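You operate a simulated robot arm through the tools that you are given. There is no shell and no other tool. Be economical: measure what you need, move in short steps, check, and stop when the job is done.

The job below is to be done with a simulated two-armed robot. You get a single attempt, and the scene is never put back.

TASK
Fit the rotor on the boat motor and give it a test run.
Fine: the motor switch stays off till the rotor is home on the spindle; then on, see it turn, off again.

It is judged by the outcome, as a careful person would: the job done as asked, and still so three seconds after it is handed in. It fails if anything else is knocked over, pushed out of place, dropped, spilled or broken.

THE ROBOT
Two 7-joint arms with two-finger parallel grippers on one trunk, hanging from a carriage that runs on a rail from [-922, 581] to [923, -581] (x, y) and turns from -334 to 354 degrees about z. Base frame: it is fixed where the carriage stands at the start and does not move with it; the origin is on the floor, on the carriage's upright axis, x ahead of it, y to its left, z up. Readings come in mm, degrees, newtons and seconds.
The left shoulder is at the start at [40, 161, 1278], the right one opposite. With the tool pointing down near the work surface each hand reaches from about 100 to 740 mm from the robot's upright axis, wherever it stands, measured 20 degrees to its own side. Places, roughly: black clamp screw [400, 100, 900]; blue clamp screw [500, 100, 900]; boat motor [500, 100, 900]; drive of the motor spindle [700, 0, 1000]; motor switch [300, 300, 1000]. Payload 4.4 kg a hand.
The TCP of each hand is the grasp point between the finger pads, 23 mm short of the fingertips. In the tool frame z runs along the fingers and y along their closing line. The gripper opens to 94 mm. The fingers are 38 mm wide and 10 mm thick; the gripper's body (54 by 96 mm) begins 39 mm behind the TCP.
Orientation is that of the tool frame in the base frame, as a unit quaternion [w, x, y, z]. With the fingers straight down and closing along the base's y, the tool's x points along the base's -x, its y along +y and its z along -z.

THE INTERFACE
- The arms move only by the tool drive_tool. It takes "left_rows", "right_rows" or both (then of equal length, played together; a hand with none holds still); each is a list of rows, each a list of 3 entries, a list of its own where there are three numbers: the gripper command, from -1 (shut) to 1 (fully open), values between in proportion, then the shift along the tool's x, y, z in units of 250 mm (1.0 is 250 mm), then the turn, a rotation vector about the tool's x, y, z in units of 180 degrees (1.0 is 180 degrees). In form: [[fingers, [dx, dy, dz], [rx, ry, rz]], ...]. A call has 1 to 8 rows; each row is the pose to reach, as a shift and turn from the pose commanded when the call began, along the tool's axes at that moment. A call with a number of a shift or a turn outside -1 to 1 is refused whole. A row lasts 0.2 s, in which the tool goes at most 50 mm and 8.6 degrees; a call with a longer step from one row to the next is refused whole, and so is a gripper value outside its range. Where a pose cannot be reached the arm comes as near as it can. A force on the tool above 40 N (or 10 N above the force at the start of the call, whichever is more), or a blocked arm, ends the call early, and 0.2 s more pass. Each finger travels about 45 mm/s and halts on what it meets, pressing with about 44 N; the grip force reading is that of the motor and also rises with nothing between the fingers. The clock runs only during rows and for 0.2 s after the last one: add rows that repeat a pose to give the fingers time. It gives the time, the measured TCP pose, the force on the tool (base axes), the opening and the grip force at its end, in the units of the frame above (readings bear some noise), with the torque about the TCP (base axes, N m) and any sound that the robot's microphone picked up, and new pictures: "show" is both (left out), scene, wrist or none (wrist: the cameras of the hands that moved).
- Cameras (640 x 400 px; columns grow to the right, rows downward): "scene" is now at [229.7, 12.2, 1555.8]; the picture's right is [0.21, -0.98, 0.00], its down [-0.81, -0.17, -0.56] and it looks along [0.55, 0.12, -0.83] (base axes); focal length 234 px, centre (320, 200). "left" rides on the left gripper at [86, -16, -74] in its tool frame; the picture's right is [0.18, 0.98, 0.00], its down [-0.58, 0.11, -0.81] and it looks along [-0.79, 0.15, 0.59] (tool axes); focal length 243 px, centre (320, 200). "right" rides on the right gripper at [86, 16, -75] in its tool frame; the picture's right is [-0.18, 0.98, 0.00], its down [-0.58, -0.11, -0.81] and it looks along [-0.79, -0.15, 0.59] (tool axes); focal length 243 px, centre (320, 200). There is no depth. A picture from a camera that has moved, and an enlarged one, comes with that camera's place and axes in the base frame and with its lens.
- lift_body(by): slides the trunk up (or, below 0, down) by that many mm; the arms and the scene camera ride with it, the base frame stays. It gives what a move gives, with no picture.
- roll_base(legs): drives the robot by 1 to 6 legs, each [ahead, left, turn to the left] in mm, mm and degrees, along the robot's own axes; the way and the turn of a leg run together, so that a leg with both is an arc; at most 1500 mm and 180 degrees a leg. The arms and the cameras ride along, it lands a little off, and it stops where it bumps. It keeps to its track: a leg is cut to what the track allows. It gives what a move gives, and a new picture of the scene camera.
- aim_head(pan, tilt): turns the head with the scene camera to pan (to the left, within 86 degrees either way) and tilt (down, from -29 to 69), counted from straight ahead of the robot. It gives what a move gives, and a new picture of the scene camera.
- zoom(camera, box): a new picture of the part [left, top, right, bottom] of that camera's present view, enlarged. No time passes.
- close_job(): hands the job in; it is judged then, once.

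Go step by step. Nothing tells you exact positions but the pictures and the camera data: compare them with the known pose of the tool, close in by small moves and look again before you grip or let go. The budget is 120 turns and 260 pictures, counting those below and the enlarged ones. Unless the task says otherwise, let go and move clear before handing in, and close with one line.

The tools are called by a JSON object that holds its "op" and its "data". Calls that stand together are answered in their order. drive_tool: Moves the arms, as the interface text tells. Its arguments: {"type":"object","properties":{"left_rows":{"type":"array","items":{"type":"array"}},"right_rows":{"type":"array","items":{"type":"array"}},"show":{"type":"string","enum":["both","scene","wrist","none"]}},"required":[]} The other tools are called the same way: lift_body (by) slides the trunk up or down; roll_base (legs) drives the base; aim_head (pan, tilt) turns the head that bears the scene camera; zoom (camera, box) takes an enlarged picture of a part of a camera's view; close_job () hands the job in.

At the start:

```text
clock: 0.0
left_position: [437.6, 266.2, 1343.1]
left_tool_rot: [0.001, 0.0, 1.0, 0.001]
left_contact_force: [0.3, -0.2, 0.4]
left_ft_torque: [0.0, -0.02, 0.0]
left_width: 94.2
left_gripper_force: 0.1
right_position: [598.9, -161.9, 1306.3]
right_tool_rot: [0.0, 0.0, 1.0, 0.0]
right_contact_force: [1.1, -0.5, -0.2]
right_ft_torque: [-0.04, -0.02, 0.02]
right_width: 93.8
right_gripper_force: 0.1
trunk travel left (down, up): [-575.0, 195.0]
robot x, y, heading: [0.2, 1.6, 0.2]
head pan, tilt: [12.1, 55.9]
```

scene: 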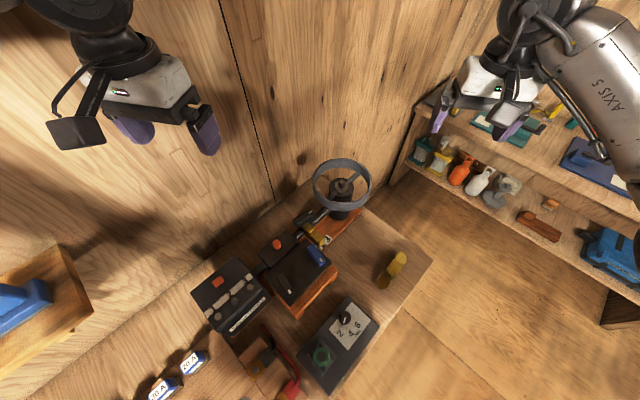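
right: 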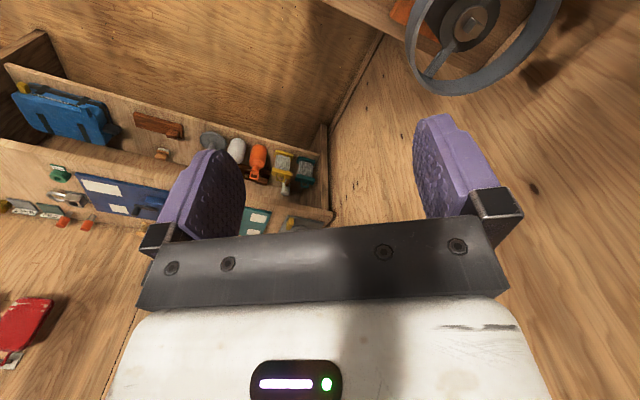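
left: 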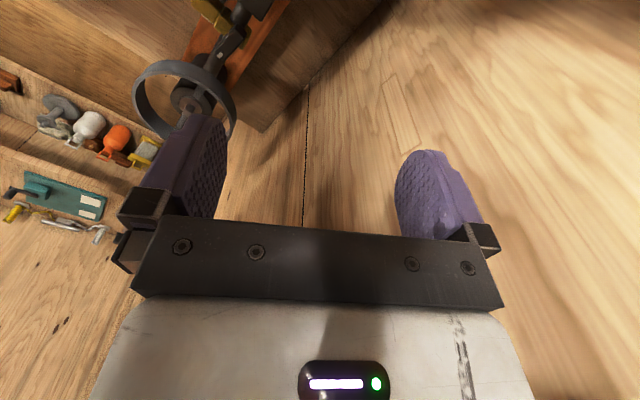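

I see a workbench with a motor, guard ring, switch boxes, and a shelf with various items. I'll enlarge the scene to find the rotor, spindle and switch.

{"op": "zoom", "data": {"camera": "scene", "box": [180, 140, 440, 300]}}

{"op": "zoom", "data": {"camera": "scene", "box": [180, 240, 440, 400]}}

{"op": "zoom", "data": {"camera": "scene", "box": [380, 60, 640, 300]}}

```text
2.46 times, centred on (310, 220) of scene
camera zoom: at [229.7, 12.2, 1555.8], right [0.21, -0.98, 0.0], down [-0.81, -0.17, -0.56], along [0.55, 0.12, -0.83], focal length 576 px, centre (345, 151)
```

zoom: 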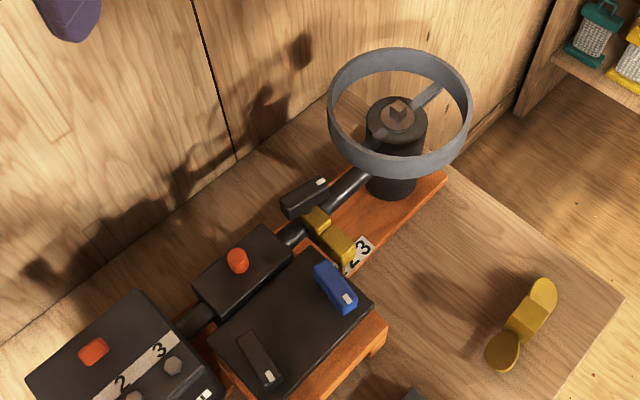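

```text
2.46 times, centred on (310, 320) of scene
camera zoom: at [229.7, 12.2, 1555.8], right [0.21, -0.98, 0.0], down [-0.81, -0.17, -0.56], along [0.55, 0.12, -0.83], focal length 576 px, centre (345, -95)
```

zoom: 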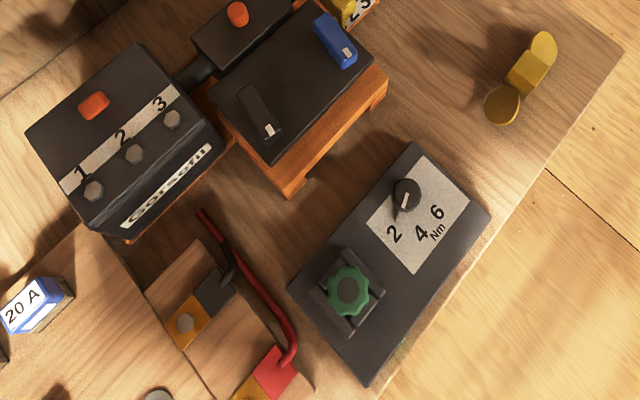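

```text
1.67 times, centred on (510, 180) of scene
camera zoom: at [229.7, 12.2, 1555.8], right [0.21, -0.98, 0.0], down [-0.81, -0.17, -0.56], along [0.55, 0.12, -0.83], focal length 390 px, centre (3, 233)
```

zoom: 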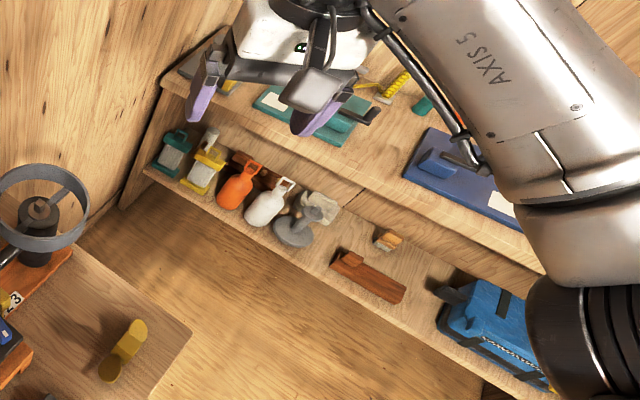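

The yellow two-bladed part on the bench at about [500,-160] looks like the rotor, and the spindle stands up inside the ring. The orange switch on the big box fits the "motor switch" place. I'll lower the trunk a little to look closer.

{"op": "lift_body", "data": {"by": -130}}

{"op": "aim_head", "data": {"pan": 0, "tilt": 50}}

{"op": "zoom", "data": {"camera": "scene", "box": [220, 110, 420, 235]}}

{"op": "zoom", "data": {"camera": "scene", "box": [300, 200, 460, 300]}}

```text
clock: 1.6
left_position: [437.7, 264.7, 1214.2]
left_tool_rot: [-0.001, 0.0, 1.0, 0.0]
left_contact_force: [0.5, 0.3, -0.2]
left_ft_torque: [0.03, -0.01, 0.0]
left_width: 93.9
left_gripper_force: 0.1
right_position: [600.3, -161.6, 1177.2]
right_tool_rot: [0.0, 0.0, 1.0, 0.0]
right_contact_force: [0.5, 0.3, -1.3]
right_ft_torque: [0.02, -0.06, -0.03]
right_width: 94.2
right_gripper_force: 0.1
trunk travel left (down, up): [-445.0, 325.0]
robot x, y, heading: [-2.7, -2.8, 0.0]
head pan, tilt: [12.1, 55.9]
```

```text
clock: 2.3
left_position: [436.5, 266.1, 1212.8]
left_tool_rot: [0.0, 0.0, 1.0, 0.0]
left_contact_force: [0.4, 0.0, -0.5]
left_ft_torque: [-0.02, 0.02, -0.02]
left_width: 94.1
left_gripper_force: 0.1
right_position: [599.5, -161.8, 1176.6]
right_tool_rot: [0.001, 0.0, 1.0, 0.0]
right_contact_force: [0.3, 0.0, -0.1]
right_ft_torque: [0.0, 0.01, -0.04]
right_width: 94.1
right_gripper_force: 0.1
trunk travel left (down, up): [-445.0, 325.0]
robot x, y, heading: [-1.5, -1.8, -0.2]
head pan, tilt: [0.0, 50.0]
camera scene: at [237.1, -2.6, 1433.4], right [0.0, -1.0, 0.0], down [-0.77, 0.0, -0.64], along [0.64, 0.0, -0.77], focal length 234 px, centre (320, 200)
```

scene: 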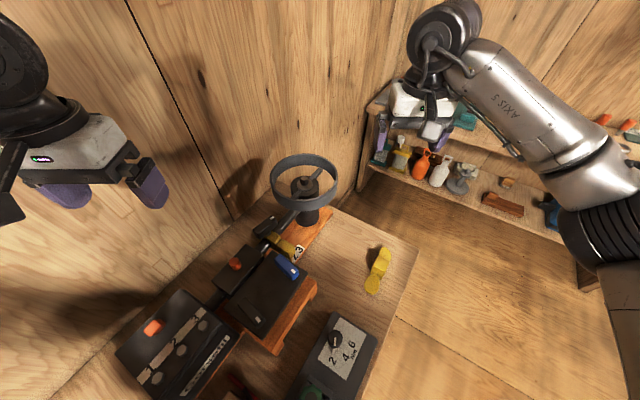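

```text
3.20 times, centred on (320, 172) of scene
camera zoom: at [237.1, -2.6, 1433.4], right [0.0, -1.0, 0.0], down [-0.77, 0.0, -0.64], along [0.64, 0.0, -0.77], focal length 749 px, centre (320, 288)
```

zoom: 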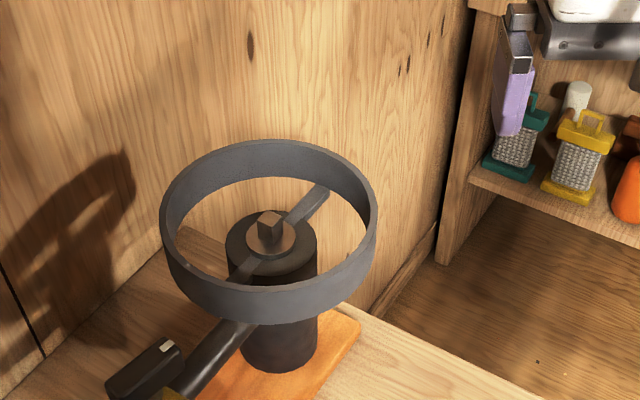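

```text
4.00 times, centred on (380, 250) of scene
camera zoom: at [237.1, -2.6, 1433.4], right [0.0, -1.0, 0.0], down [-0.77, 0.0, -0.64], along [0.64, 0.0, -0.77], focal length 937 px, centre (80, 0)
```

zoom: 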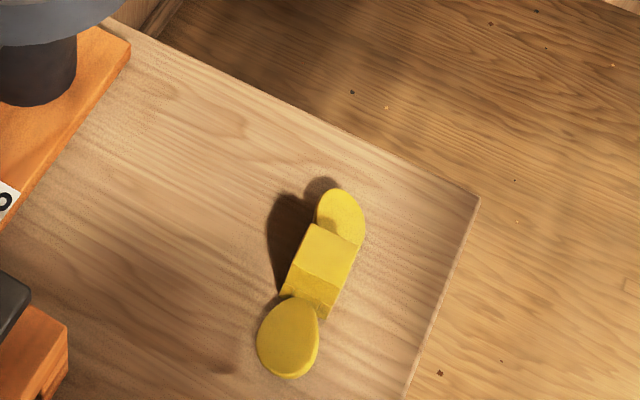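

The spindle is a flat-sided stub inside the ring. I'll bring the left wrist camera over the spindle and the right one over the rotor for closer looks.

{"op": "drive_tool", "data": {"left_rows": [[1, [-0.05, -0.164, -0.016], [0, 0, 0]], [1, [-0.1, -0.328, -0.032], [0, 0, 0]], [1, [-0.15, -0.492, -0.048], [0, 0, 0]], [1, [-0.2, -0.656, -0.064], [0, 0, 0]], [1, [-0.25, -0.82, -0.08], [0, 0, 0]], [1, [-0.25, -0.82, -0.08], [0, 0, 0]]], "right_rows": [[1, [0.176, 0, 0], [0, 0, 0]], [1, [0.352, 0, 0], [0, 0, 0]], [1, [0.528, 0, 0], [0, 0, 0]], [1, [0.704, 0, 0], [0, 0, 0]], [1, [0.88, 0, 0], [0, 0, 0]], [1, [0.88, 0, 0], [0, 0, 0]]]}}

```text
clock: 3.7
left_position: [477.8, 131.9, 1219.0]
left_tool_rot: [0.0, -0.001, 1.0, -0.001]
left_contact_force: [-0.8, 0.2, -0.3]
left_ft_torque: [-0.01, -0.03, -0.03]
left_width: 93.8
left_gripper_force: 0.1
left hand out of reach, approached as far as the arm can: row 4, 5, 6
right_position: [380.2, -163.8, 1177.8]
right_tool_rot: [0.0, 0.0, 1.0, 0.0]
right_contact_force: [-0.7, 0.3, 0.0]
right_ft_torque: [0.0, 0.03, 0.03]
right_width: 93.9
right_gripper_force: 0.1
trunk travel left (down, up): [-445.0, 325.0]
robot x, y, heading: [-1.0, -3.5, -0.1]
head pan, tilt: [0.0, 50.0]
camera scene: at [237.1, -2.6, 1433.4], right [0.0, -1.0, 0.0], down [-0.77, 0.0, -0.64], along [0.64, 0.0, -0.77], focal length 234 px, centre (320, 200)
camera right: at [295.1, -147.6, 1253.3], right [0.18, 0.98, 0.0], down [0.58, -0.11, 0.81], along [0.79, -0.15, -0.59], focal length 243 px, centre (320, 200)
camera left: at [390.1, 115.4, 1293.0], right [-0.19, 0.98, 0.0], down [0.58, 0.11, 0.81], along [0.79, 0.15, -0.59], focal length 243 px, centre (320, 200)
```

scene: 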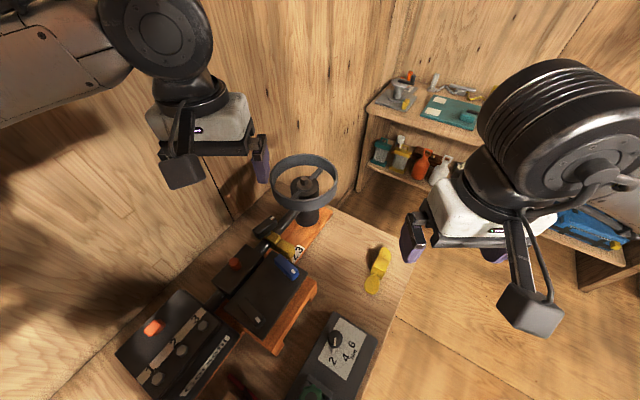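
right: 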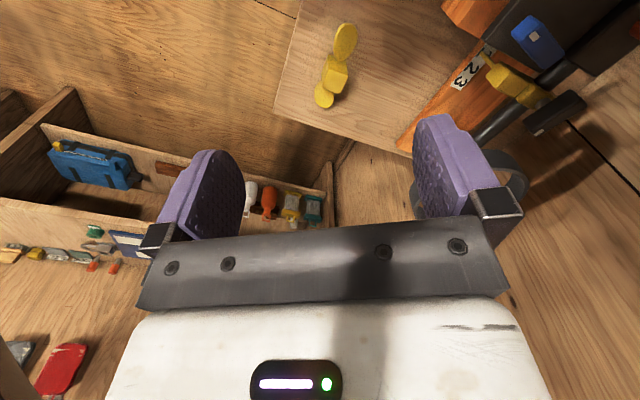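
left: 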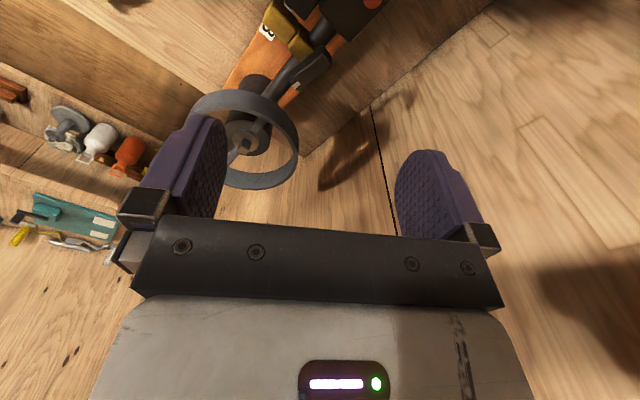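

{"op": "zoom", "data": {"camera": "right", "box": [280, 0, 400, 130]}}

{"op": "zoom", "data": {"camera": "left", "box": [180, 70, 310, 200]}}

{"op": "zoom", "data": {"camera": "left", "box": [220, 0, 400, 110]}}

{"op": "zoom", "data": {"camera": "scene", "box": [360, 60, 520, 200]}}

```text
3.08 times, centred on (340, 65) of right
camera zoom: at [295.1, -147.6, 1253.3], right [0.18, 0.98, 0.0], down [0.58, -0.11, 0.81], along [0.79, -0.15, -0.59], focal length 746 px, centre (258, 615)
```

zoom: 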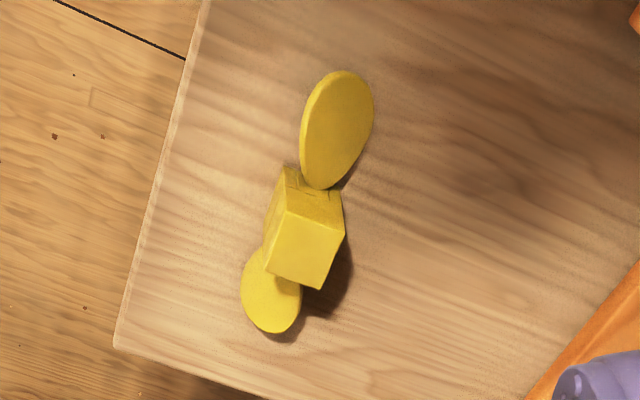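

```text
3.08 times, centred on (245, 135) of left
camera zoom: at [390.1, 115.4, 1293.0], right [-0.19, 0.98, 0.0], down [0.58, 0.11, 0.81], along [0.79, 0.15, -0.59], focal length 746 px, centre (551, 400)
```

zoom: 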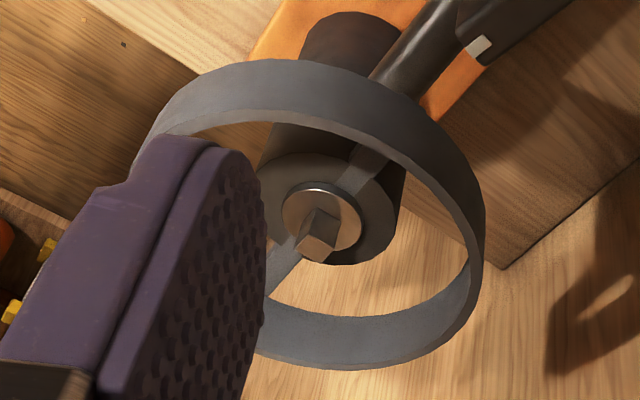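

```text
3.56 times, centred on (310, 55) of left
camera zoom: at [390.1, 115.4, 1293.0], right [-0.19, 0.98, 0.0], down [0.58, 0.11, 0.81], along [0.79, 0.15, -0.59], focal length 863 px, centre (356, 716)
```

zoom: 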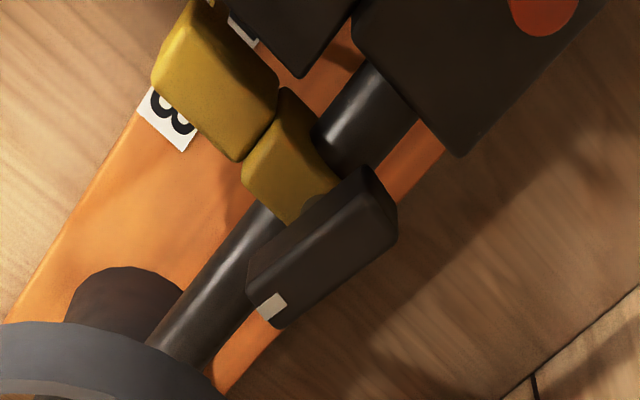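

```text
2.86 times, centred on (440, 130) of scene
camera zoom: at [237.1, -2.6, 1433.4], right [0.0, -1.0, 0.0], down [-0.77, 0.0, -0.64], along [0.64, 0.0, -0.77], focal length 669 px, centre (-23, 400)
```

zoom: 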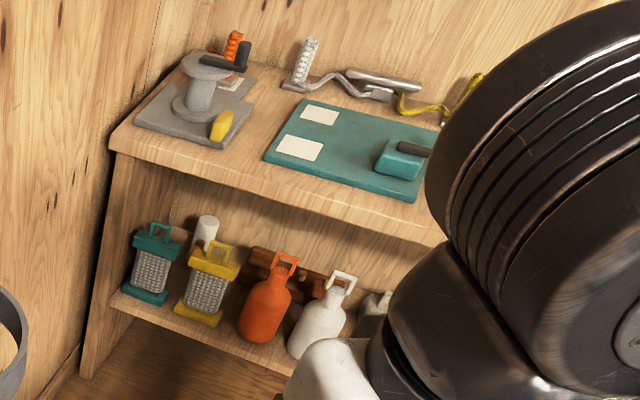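

The rotor's hub top is at about [497,-162,868], about 31 mm square, with blades along -27°. The spindle is a square stub with its tip near [698,43,968]. I'll zoom in for hub height, table height and spindle angle.

{"op": "zoom", "data": {"camera": "scene", "box": [355, 235, 405, 300]}}

{"op": "zoom", "data": {"camera": "scene", "box": [280, 165, 330, 205]}}

{"op": "zoom", "data": {"camera": "left", "box": [220, 110, 270, 160]}}

```text
6.15 times, centred on (380, 268) of scene
camera zoom: at [237.1, -2.6, 1433.4], right [0.0, -1.0, 0.0], down [-0.77, 0.0, -0.64], along [0.64, 0.0, -0.77], focal length 1441 px, centre (-49, -215)
```

zoom: 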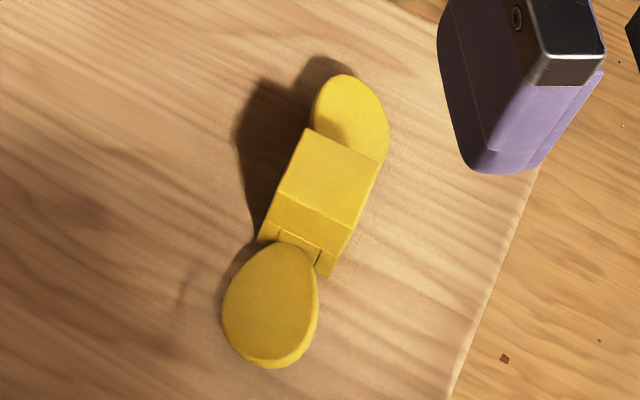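

```text
10.00 times, centred on (305, 185) of scene
camera zoom: at [237.1, -2.6, 1433.4], right [0.0, -1.0, 0.0], down [-0.77, 0.0, -0.64], along [0.64, 0.0, -0.77], focal length 2342 px, centre (470, 350)
```

zoom: 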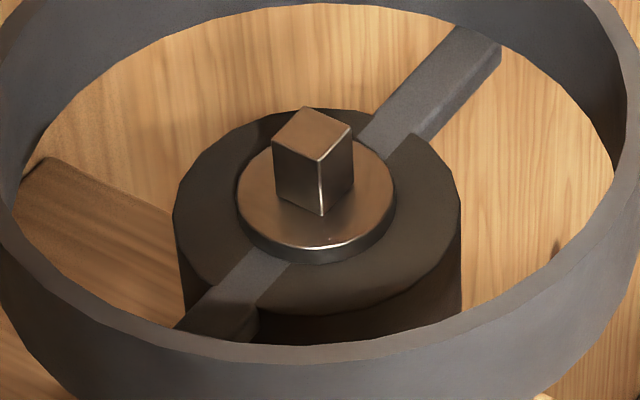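

```text
8.00 times, centred on (245, 135) of left
camera zoom: at [390.1, 115.4, 1293.0], right [-0.19, 0.98, 0.0], down [0.58, 0.11, 0.81], along [0.79, 0.15, -0.59], focal length 1941 px, centre (920, 720)
```

zoom: 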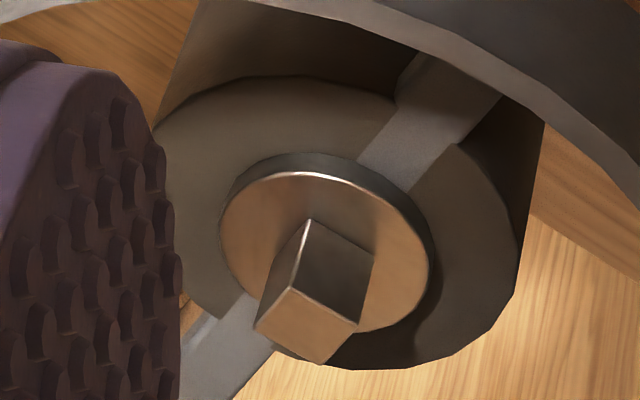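

Hub ≈31×31×48 mm, with its square bore presumably underneath. The spindle square has edges at about -31°/59°, nearly matching the rotor's present yaw. I'll bring the right hand above the hub, turned -28°.

{"op": "drive_tool", "data": {"right_rows": [[1, [-0.078, 0.001, 0.145], [0, 0, 0.026]], [1, [-0.157, 0.003, 0.29], [0, 0, 0.052]], [1, [-0.235, 0.004, 0.436], [0, 0, 0.078]], [1, [-0.313, 0.005, 0.58], [0, 0, 0.104]], [1, [-0.392, 0.007, 0.727], [0, 0, 0.13]], [1, [-0.47, 0.008, 0.872], [0, 0, 0.156]], [1, [-0.47, 0.008, 0.872], [0, 0, 0.156]]]}}

```text
clock: 5.3
left_position: [478.0, 132.1, 1219.4]
left_tool_rot: [0.0, -0.001, 1.0, -0.001]
left_contact_force: [-0.3, -0.4, -0.4]
left_ft_torque: [-0.01, 0.0, -0.01]
left_width: 93.9
left_gripper_force: 0.0
right_position: [496.3, -161.3, 960.6]
right_tool_rot: [0.0, 0.243, 0.97, 0.0]
right_contact_force: [-0.4, -0.4, 0.3]
right_ft_torque: [-0.02, -0.03, 0.0]
right_width: 93.8
right_gripper_force: 0.2
trunk travel left (down, up): [-445.0, 325.0]
robot x, y, heading: [3.4, -1.8, -0.2]
head pan, tilt: [0.0, 50.0]
camera scene: at [237.1, -2.7, 1433.4], right [0.0, -1.0, 0.0], down [-0.77, 0.0, -0.64], along [0.64, 0.0, -0.77], focal length 234 px, centre (320, 200)
camera right: at [428.9, -106.2, 1035.5], right [0.63, 0.78, 0.0], down [0.46, -0.37, 0.81], along [0.63, -0.51, -0.59], focal length 243 px, centre (320, 200)
```

scene: 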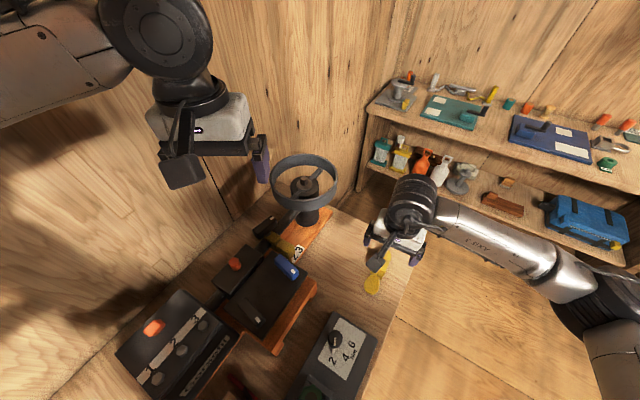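
right: 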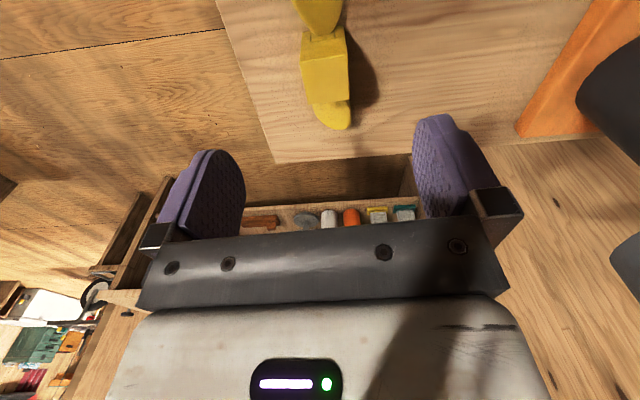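

The hand is over the hub. I'll check the alignment in an enlarged view before going down.

{"op": "zoom", "data": {"camera": "right", "box": [280, 0, 380, 140]}}

```text
2.86 times, centred on (330, 70) of right
camera zoom: at [428.9, -106.2, 1035.5], right [0.63, 0.78, 0.0], down [0.46, -0.37, 0.81], along [0.63, -0.51, -0.59], focal length 693 px, centre (291, 571)
```

zoom: 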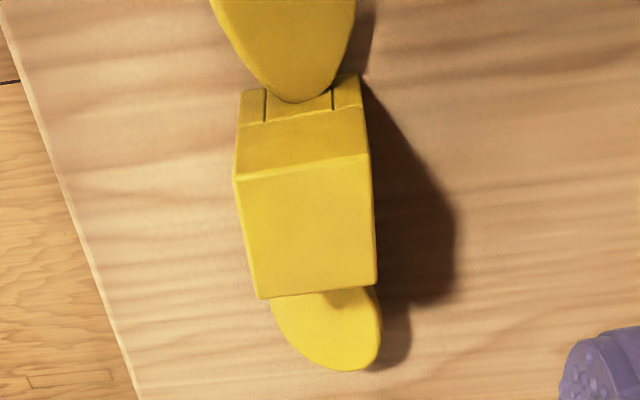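

The hub is at about [499,-160] with yaw -30°. I'll descend to TCP z≈858 and close the fingers on it.

{"op": "drive_tool", "data": {"right_rows": [[1, [-0.007, 0.01, 0.14], [0, 0, 0.012]], [1, [-0.007, 0.01, 0.28], [0, 0, 0.012]], [1, [-0.007, 0.01, 0.41], [0, 0, 0.012]], [1, [-0.007, 0.01, 0.41], [0, 0, 0.012]]], "show": "both"}}

```text
clock: 6.3
left_position: [477.3, 131.2, 1218.6]
left_tool_rot: [0.0, -0.001, 1.0, -0.001]
left_contact_force: [0.4, 0.0, 0.1]
left_ft_torque: [0.03, 0.03, -0.01]
left_width: 93.8
left_gripper_force: 0.1
right_position: [499.5, -156.9, 855.5]
right_tool_rot: [0.0, 0.26, 0.966, 0.0]
right_contact_force: [0.2, 0.4, 0.1]
right_ft_torque: [0.01, -0.01, -0.01]
right_width: 93.9
right_gripper_force: 0.0
trunk travel left (down, up): [-445.0, 325.0]
robot x, y, heading: [1.8, 4.4, -0.2]
head pan, tilt: [0.0, 50.0]
camera scene: at [237.2, -2.8, 1433.4], right [0.0, -1.0, 0.0], down [-0.77, 0.0, -0.64], along [0.64, 0.0, -0.77], focal length 234 px, centre (320, 200)
camera right: at [434.2, -100.1, 930.8], right [0.65, 0.76, 0.0], down [0.45, -0.39, 0.81], along [0.61, -0.53, -0.59], focal length 243 px, centre (320, 200)
```

scene: 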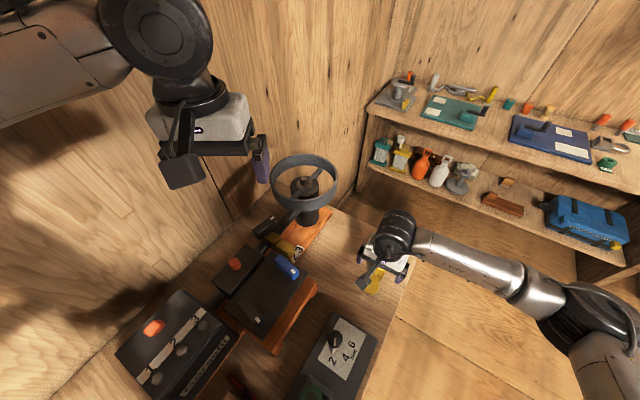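
right: 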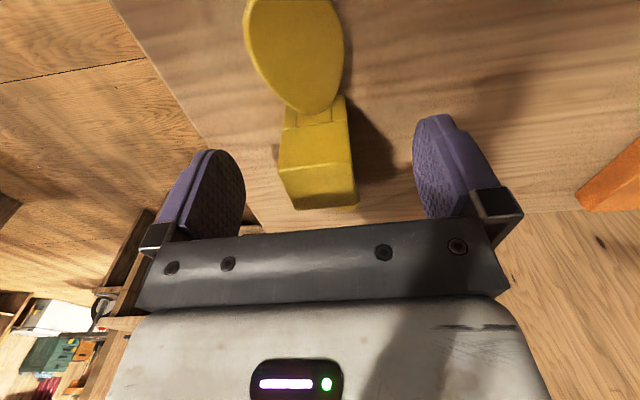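

The hub sits centred between the pads, with its top slightly above the TCP. Closing.

{"op": "drive_tool", "data": {"right_rows": [[-1, [0, -0.008, 0.012], [0, 0, 0]], [-1, [0, -0.008, 0.012], [0, 0, 0]], [-1, [0, -0.008, 0.012], [0, 0, 0]], [-1, [0, -0.008, 0.012], [0, 0, 0]], [-1, [0, -0.008, 0.012], [0, 0, 0]], [-1, [0, -0.008, 0.012], [0, 0, 0]]], "show": "wrist"}}

```text
clock: 7.7
left_position: [477.5, 132.5, 1218.5]
left_tool_rot: [-0.001, -0.001, 1.0, -0.001]
left_contact_force: [0.5, 0.8, -0.3]
left_ft_torque: [-0.01, -0.03, 0.0]
left_width: 94.1
left_gripper_force: 0.1
right_position: [499.4, -159.5, 851.4]
right_tool_rot: [0.0, 0.26, 0.965, 0.0]
right_contact_force: [-0.4, -0.4, -0.3]
right_ft_torque: [0.0, -0.01, 0.01]
right_width: 34.6
right_gripper_force: 43.7
trunk travel left (down, up): [-445.0, 325.0]
robot x, y, heading: [0.7, 0.8, -0.2]
head pan, tilt: [0.0, 50.0]
camera right: at [433.6, -102.2, 927.9], right [0.65, 0.76, 0.0], down [0.45, -0.39, 0.81], along [0.61, -0.53, -0.59], focal length 243 px, centre (320, 200)
```

right: 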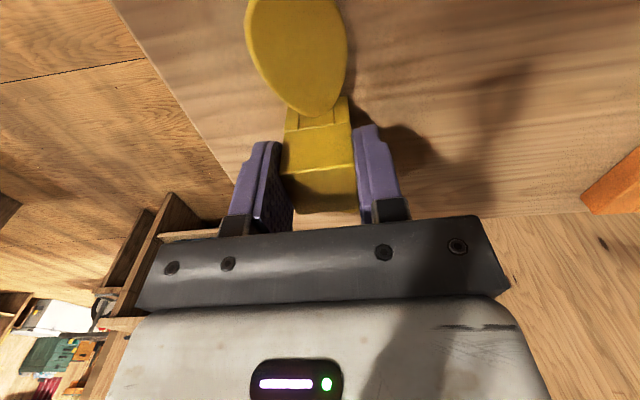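

The reading is 34.6 mm, a little more than I saw. I'll zoom in to check how it's held.

{"op": "zoom", "data": {"camera": "right", "box": [220, 80, 420, 240]}}

{"op": "zoom", "data": {"camera": "scene", "box": [345, 225, 425, 305]}}

```text
2.50 times, centred on (320, 160) of right
camera zoom: at [433.6, -102.2, 927.9], right [0.65, 0.76, 0.0], down [0.45, -0.39, 0.81], along [0.61, -0.53, -0.59], focal length 606 px, centre (320, 300)
```

zoom: 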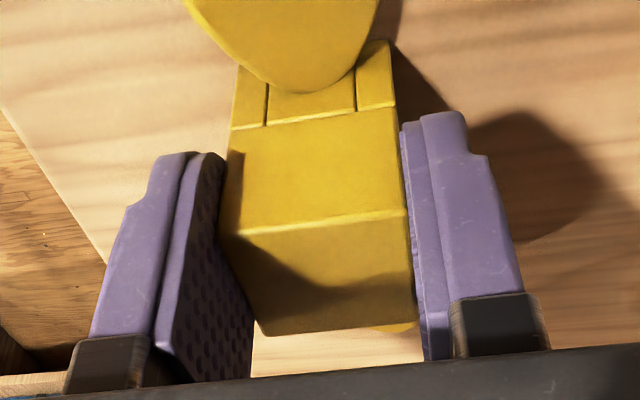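

```text
5.00 times, centred on (385, 265) of scene
camera zoom: at [237.1, -2.7, 1433.4], right [0.0, -1.0, 0.0], down [-0.77, 0.0, -0.64], along [0.64, 0.0, -0.77], focal length 1171 px, centre (-5, -125)
```

zoom: 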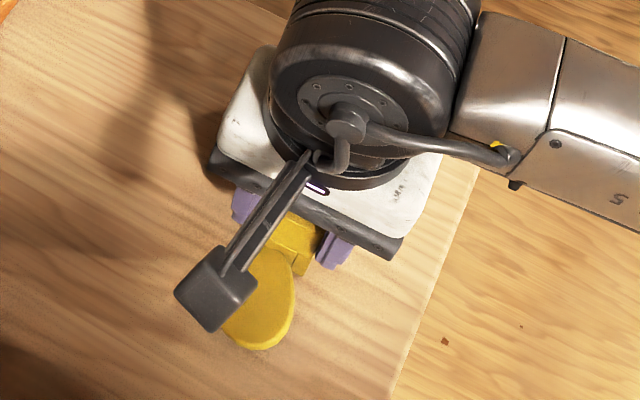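

It looks held firmly. I'll lift it gently 50 mm and look.

{"op": "drive_tool", "data": {"right_rows": [[-1, [0, 0, -0.06], [0, 0, 0]], [-1, [0, 0, -0.2], [0, 0, 0]], [-1, [0, 0, -0.4], [0, 0, 0]], [-1, [0, 0, -0.6], [0, 0, 0]], [-1, [0, 0, -0.6], [0, 0, 0]]]}}

{"op": "zoom", "data": {"camera": "right", "box": [220, 80, 420, 240]}}

```text
clock: 8.9
left_position: [477.4, 131.8, 1219.1]
left_tool_rot: [0.0, 0.0, 1.0, 0.0]
left_contact_force: [0.2, -1.1, 0.7]
left_ft_torque: [-0.03, 0.03, -0.03]
left_width: 94.0
left_gripper_force: 0.1
right_position: [498.9, -162.6, 1003.1]
right_tool_rot: [0.0, 0.26, 0.966, 0.0]
right_contact_force: [0.2, 0.6, -2.2]
right_ft_torque: [-0.02, 0.02, 0.03]
right_width: 34.3
right_gripper_force: 43.8
trunk travel left (down, up): [-445.0, 325.0]
robot x, y, heading: [-0.2, -1.1, 0.2]
head pan, tilt: [0.0, 50.0]
camera scene: at [237.0, -2.6, 1433.3], right [0.0, -1.0, 0.0], down [-0.77, 0.0, -0.64], along [0.64, 0.0, -0.77], focal length 234 px, centre (320, 200)
camera right: at [434.6, -105.9, 1078.6], right [0.65, 0.76, 0.0], down [0.45, -0.39, 0.81], along [0.61, -0.53, -0.59], focal length 243 px, centre (320, 200)
```

scene: 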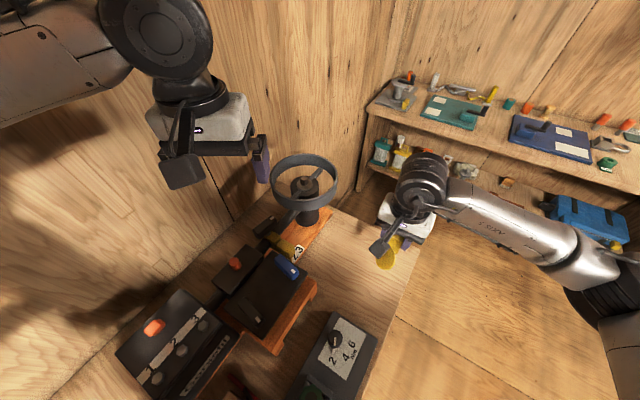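
right: 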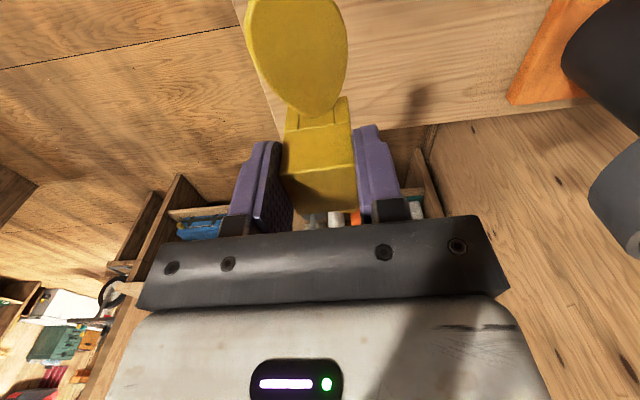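

```text
2.50 times, centred on (320, 160) of right
camera zoom: at [434.6, -105.9, 1078.6], right [0.65, 0.76, 0.0], down [0.45, -0.39, 0.81], along [0.61, -0.53, -0.59], focal length 606 px, centre (320, 300)
```

zoom: 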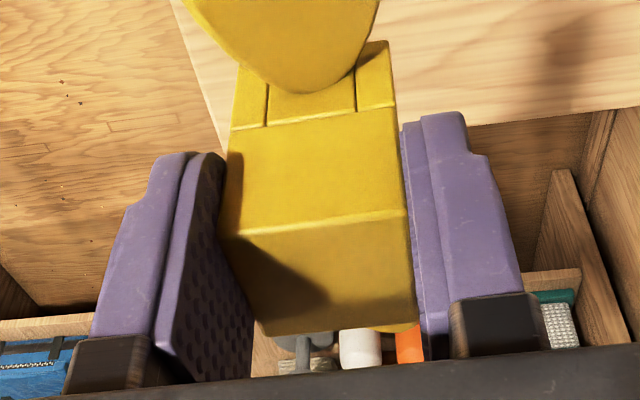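

The rotor is held level with its yaw at -30°, matching the spindle. The hub's lower part shows seams of a square bore about 18 mm wide. Next I'll raise the trunk for reach and carry the rotor toward the spindle, staying high.

{"op": "lift_body", "data": {"by": 130}}

{"op": "drive_tool", "data": {"right_rows": [[-1, [-0.04, 0.163, 0.026], [0, 0, 0]], [-1, [-0.08, 0.327, 0.053], [0, 0, 0]], [-1, [-0.121, 0.49, 0.08], [0, 0, 0]], [-1, [-0.161, 0.653, 0.107], [0, 0, 0]], [-1, [-0.202, 0.817, 0.133], [0, 0, 0]], [-1, [-0.242, 0.98, 0.16], [0, 0, 0]], [-1, [-0.242, 0.98, 0.16], [0, 0, 0]]]}}

```text
clock: 10.5
left_position: [477.1, 131.6, 1349.0]
left_tool_rot: [0.0, 0.0, 1.0, 0.0]
left_contact_force: [0.1, 0.4, 0.0]
left_ft_torque: [-0.01, -0.01, 0.01]
left_width: 93.9
left_gripper_force: 0.1
right_position: [501.6, -162.8, 1132.5]
right_tool_rot: [0.001, 0.261, 0.965, -0.001]
right_contact_force: [-0.6, 0.4, -1.6]
right_ft_torque: [0.03, -0.02, -0.01]
right_width: 34.4
right_gripper_force: 44.5
trunk travel left (down, up): [-575.0, 195.0]
robot x, y, heading: [-1.1, -0.9, 0.0]
head pan, tilt: [0.0, 50.0]
```

```text
clock: 12.1
left_position: [478.9, 131.5, 1348.4]
left_tool_rot: [0.0, -0.001, 1.0, 0.0]
left_contact_force: [-0.1, 0.1, 0.4]
left_ft_torque: [-0.04, 0.03, 0.01]
left_width: 94.1
left_gripper_force: 0.0
right_position: [676.5, 16.9, 1092.9]
right_tool_rot: [-0.001, 0.261, 0.965, 0.0]
right_contact_force: [0.9, 1.7, -1.7]
right_ft_torque: [0.04, 0.01, 0.02]
right_width: 34.5
right_gripper_force: 44.0
trunk travel left (down, up): [-575.0, 195.0]
robot x, y, heading: [1.8, -1.7, 0.1]
head pan, tilt: [0.0, 50.0]
camera scene: at [237.2, -2.7, 1563.4], right [0.0, -1.0, 0.0], down [-0.77, 0.0, -0.64], along [0.64, 0.0, -0.77], focal length 234 px, centre (320, 200)
camera right: at [610.8, 73.6, 1168.1], right [0.65, 0.76, 0.0], down [0.45, -0.39, 0.81], along [0.61, -0.53, -0.59], focal length 243 px, centre (320, 200)
```

scene: 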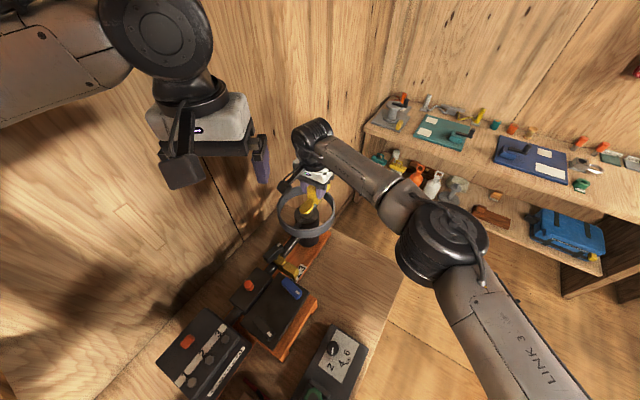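
right: 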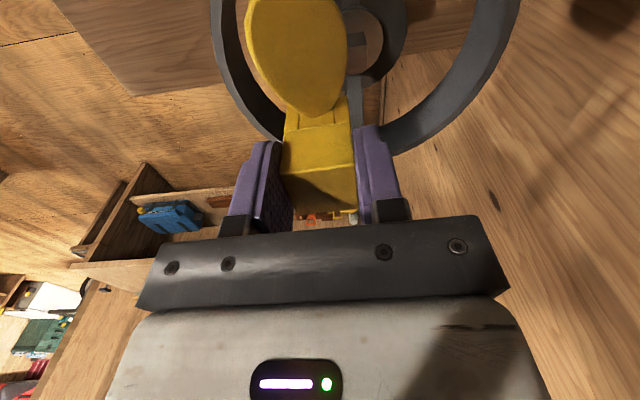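

The right arm reaches well. I'll zoom in on the spindle in the right camera and on the scene for an accurate fix.

{"op": "zoom", "data": {"camera": "right", "box": [320, 0, 420, 100]}}

{"op": "zoom", "data": {"camera": "scene", "box": [270, 160, 345, 245]}}

{"op": "zoom", "data": {"camera": "left", "box": [170, 60, 290, 200]}}

```text
4.00 times, centred on (370, 50) of right
camera zoom: at [610.8, 73.6, 1168.1], right [0.65, 0.76, 0.0], down [0.45, -0.39, 0.81], along [0.61, -0.53, -0.59], focal length 970 px, centre (120, 800)
```

zoom: 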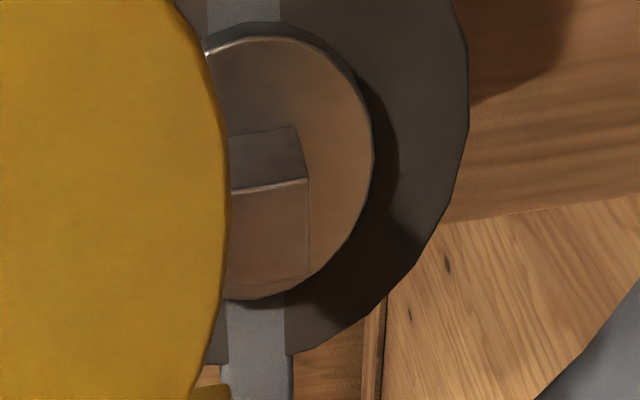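

```text
4.71 times, centred on (308, 202) of scene
camera zoom: at [237.2, -2.7, 1563.4], right [0.0, -1.0, 0.0], down [-0.77, 0.0, -0.64], along [0.64, 0.0, -0.77], focal length 1102 px, centre (379, 188)
```

zoom: 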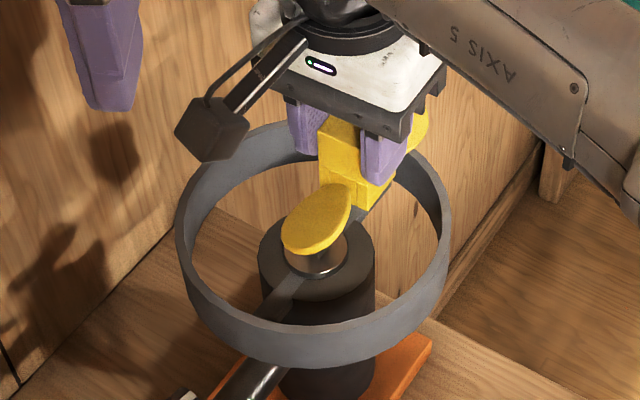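

```text
2.86 times, centred on (230, 130) of left
camera zoom: at [390.1, 115.3, 1423.0], right [-0.19, 0.98, 0.0], down [0.58, 0.11, 0.81], along [0.79, 0.15, -0.59], focal length 693 px, centre (577, 400)
```

zoom: 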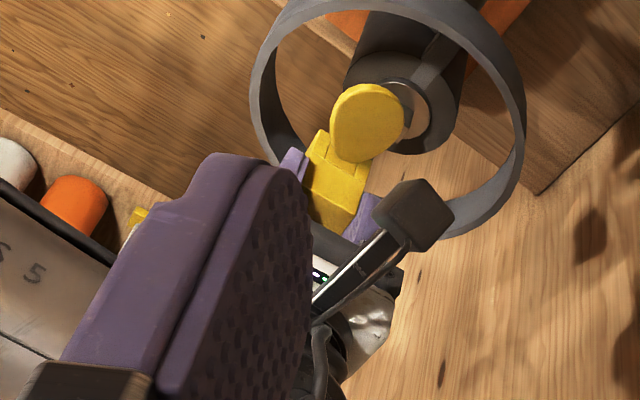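

The spindle centre comes out near [692,40,979]. The hub sits about 9 mm off the TCP along the tool's -x. I'll sidestep so the right camera sees the whole spindle, for a precise fix.

{"op": "drive_tool", "data": {"right_rows": [[-1, [0, -0.14, 0], [0, 0, 0]], [-1, [0, -0.28, 0], [0, 0, 0]], [-1, [0, -0.28, 0], [0, 0, 0]]], "show": "none"}}

{"op": "zoom", "data": {"camera": "right", "box": [360, 0, 520, 100]}}

{"op": "zoom", "data": {"camera": "scene", "box": [280, 180, 345, 225]}}

```text
clock: 12.9
left_position: [477.0, 132.6, 1349.5]
left_tool_rot: [0.001, -0.001, 1.0, -0.001]
left_contact_force: [0.2, 0.9, -0.3]
left_ft_torque: [0.01, -0.02, -0.02]
left_width: 94.1
left_gripper_force: 0.0
right_position: [640.4, -44.7, 1093.1]
right_tool_rot: [0.0, 0.26, 0.966, 0.0]
right_contact_force: [-0.2, -0.2, -1.5]
right_ft_torque: [-0.01, 0.02, 0.02]
right_width: 34.6
right_gripper_force: 43.9
trunk travel left (down, up): [-575.0, 195.0]
robot x, y, heading: [1.5, 0.4, 0.0]
head pan, tilt: [0.0, 50.0]
```

```text
4.00 times, centred on (440, 50) of right
camera zoom: at [574.5, 13.5, 1168.3], right [0.65, 0.76, 0.0], down [0.45, -0.39, 0.81], along [0.61, -0.53, -0.59], focal length 970 px, centre (-160, 800)
```

zoom: 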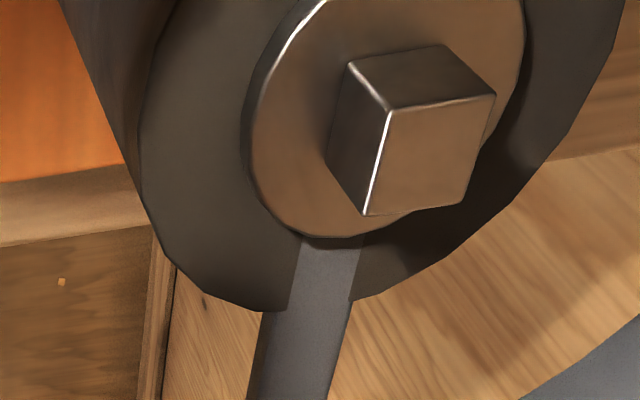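

```text
8.89 times, centred on (312, 202) of scene
camera zoom: at [237.0, -2.7, 1563.4], right [0.0, -1.0, 0.0], down [-0.77, 0.0, -0.64], along [0.64, 0.0, -0.77], focal length 2081 px, centre (387, 178)
```

zoom: 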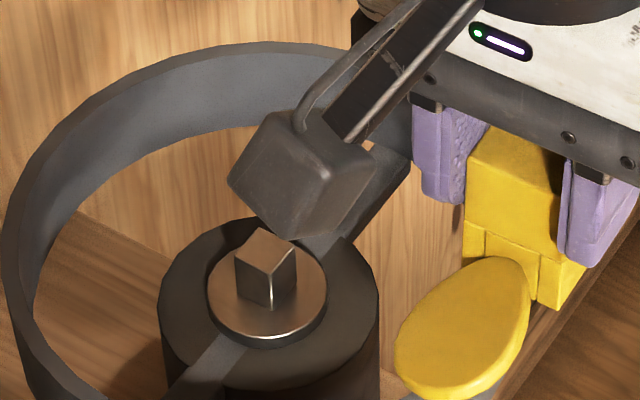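

Two right-camera views triangulate the spindle to centre [683.6,42.7], top z≈994, base ≈973, and yaw -30°. I'll place the hub over it, still about 45 mm above, and check.

{"op": "drive_tool", "data": {"right_rows": [[-1, [0.02, 0.13, 0], [0, 0, 0]], [-1, [0.042, 0.26, 0], [0, 0, 0]], [-1, [0.0636, 0.385, 0], [0, 0, 0]], [-1, [0.0636, 0.385, 0], [0, 0, 0]], [-1, [0.0636, 0.385, 0.06], [0, 0, 0]], [-1, [0.0636, 0.385, 0.06], [0, 0, 0]]], "show": "wrist"}}

{"op": "zoom", "data": {"camera": "scene", "box": [275, 165, 345, 235]}}

{"op": "zoom", "data": {"camera": "left", "box": [180, 60, 290, 170]}}

```text
clock: 14.3
left_position: [476.7, 131.0, 1348.8]
left_tool_rot: [-0.001, -0.001, 1.0, 0.0]
left_contact_force: [0.4, -1.4, -0.6]
left_ft_torque: [-0.03, 0.02, -0.01]
left_width: 94.0
left_gripper_force: 0.1
right_position: [675.1, 48.5, 1078.2]
right_tool_rot: [0.0, 0.261, 0.965, -0.001]
right_contact_force: [0.0, -0.2, -1.7]
right_ft_torque: [0.02, 0.02, 0.02]
right_width: 34.6
right_gripper_force: 43.5
trunk travel left (down, up): [-575.0, 195.0]
robot x, y, heading: [-3.6, 2.0, 0.2]
head pan, tilt: [0.0, 50.0]
camera right: at [610.7, 105.8, 1153.3], right [0.65, 0.76, 0.0], down [0.45, -0.39, 0.81], along [0.61, -0.53, -0.59], focal length 243 px, centre (320, 200)
```

right: 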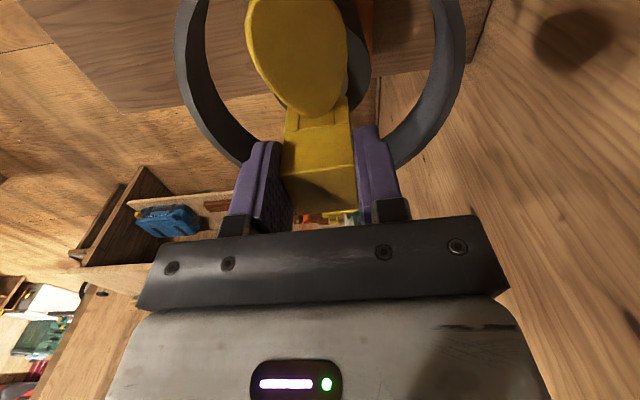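

```text
5.71 times, centred on (310, 200) of scene
camera zoom: at [237.1, -2.7, 1563.4], right [0.0, -1.0, 0.0], down [-0.77, 0.0, -0.64], along [0.64, 0.0, -0.77], focal length 1338 px, centre (377, 200)
```

zoom: 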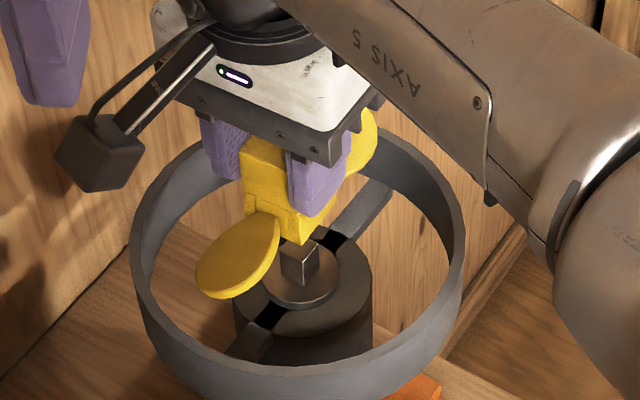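

```text
3.64 times, centred on (235, 115) of left
camera zoom: at [390.0, 115.3, 1422.9], right [-0.19, 0.98, 0.0], down [0.58, 0.11, 0.81], along [0.79, 0.15, -0.59], focal length 882 px, centre (629, 509)
```

zoom: 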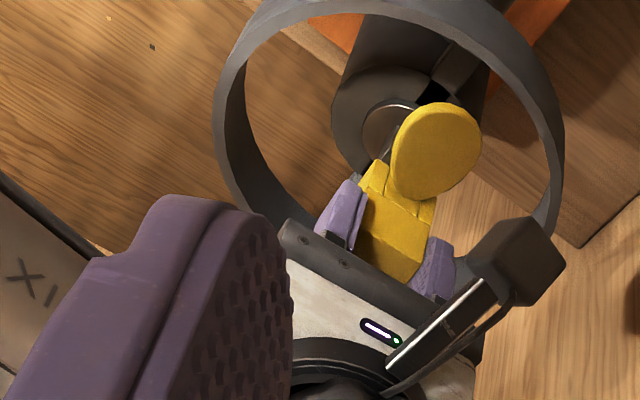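

The scene view puts the hub over the spindle within about 1.5 mm. I'll lower to just above the spindle tip and check again.

{"op": "drive_tool", "data": {"right_rows": [[-1, [0.002, -0.004, 0.05], [0, 0, 0]], [-1, [0.002, -0.004, 0.096], [0, 0, 0]], [-1, [0.002, -0.004, 0.096], [0, 0, 0]]], "show": "none"}}

{"op": "zoom", "data": {"camera": "scene", "box": [285, 180, 335, 225]}}

{"op": "zoom", "data": {"camera": "left", "box": [210, 70, 270, 130]}}

```text
clock: 15.1
left_position: [477.6, 131.9, 1348.7]
left_tool_rot: [0.0, -0.001, 1.0, -0.001]
left_contact_force: [0.8, 0.6, 0.1]
left_ft_torque: [-0.01, 0.0, 0.02]
left_width: 94.1
left_gripper_force: 0.1
right_position: [674.3, 48.4, 1052.8]
right_tool_rot: [0.0, 0.261, 0.965, 0.001]
right_contact_force: [-0.2, -0.6, -1.5]
right_ft_torque: [0.01, -0.02, 0.03]
right_width: 34.5
right_gripper_force: 44.1
trunk travel left (down, up): [-575.0, 195.0]
robot x, y, heading: [-1.4, -3.3, 0.0]
head pan, tilt: [0.0, 50.0]
```

```text
8.89 times, centred on (310, 202) of scene
camera zoom: at [237.1, -2.7, 1563.4], right [0.0, -1.0, 0.0], down [-0.77, 0.0, -0.64], along [0.64, 0.0, -0.77], focal length 2081 px, centre (409, 178)
```

zoom: 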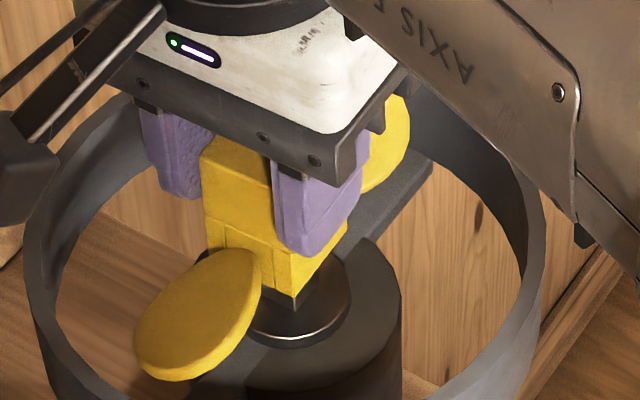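

```text
6.67 times, centred on (240, 100) of left
camera zoom: at [390.0, 115.3, 1422.9], right [-0.19, 0.98, 0.0], down [0.58, 0.11, 0.81], along [0.79, 0.15, -0.59], focal length 1618 px, centre (853, 867)
```

zoom: 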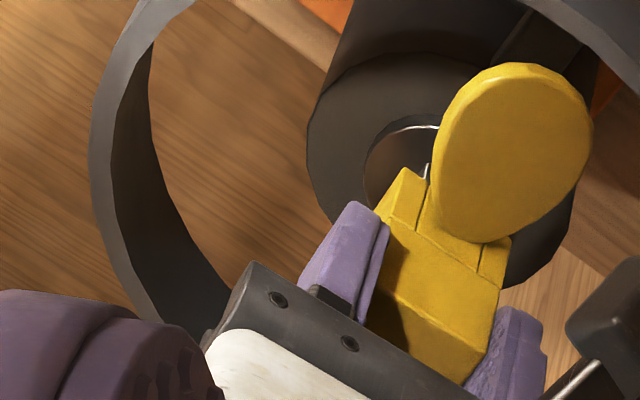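

Nearly at the tip. I'll enlarge further to verify the hub corner against the spindle.

{"op": "zoom", "data": {"camera": "scene", "box": [298, 200, 318, 216]}}

{"op": "zoom", "data": {"camera": "left", "box": [230, 80, 262, 112]}}

```text
16.00 times, centred on (308, 208) of scene
camera zoom: at [237.1, -2.7, 1563.4], right [0.0, -1.0, 0.0], down [-0.77, 0.0, -0.64], along [0.64, 0.0, -0.77], focal length 3746 px, centre (512, 72)
```

zoom: 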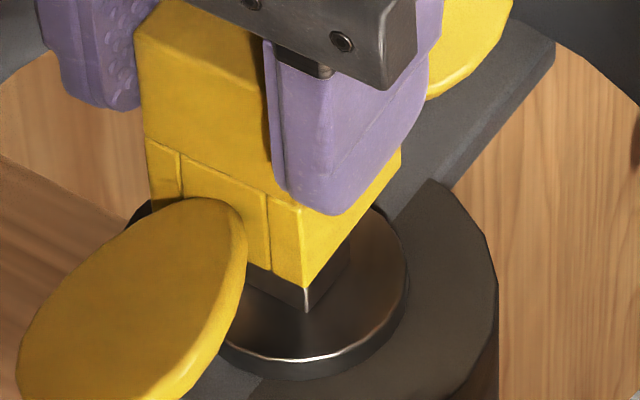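

```text
12.50 times, centred on (246, 96) of left
camera zoom: at [390.0, 115.3, 1422.9], right [-0.19, 0.98, 0.0], down [0.58, 0.11, 0.81], along [0.79, 0.15, -0.59], focal length 3033 px, centre (1245, 1500)
```

zoom: 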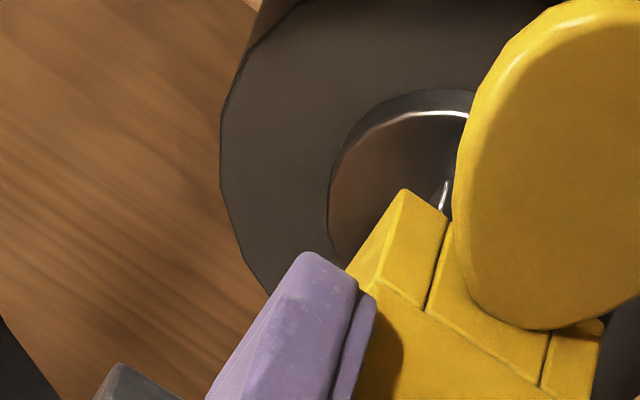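

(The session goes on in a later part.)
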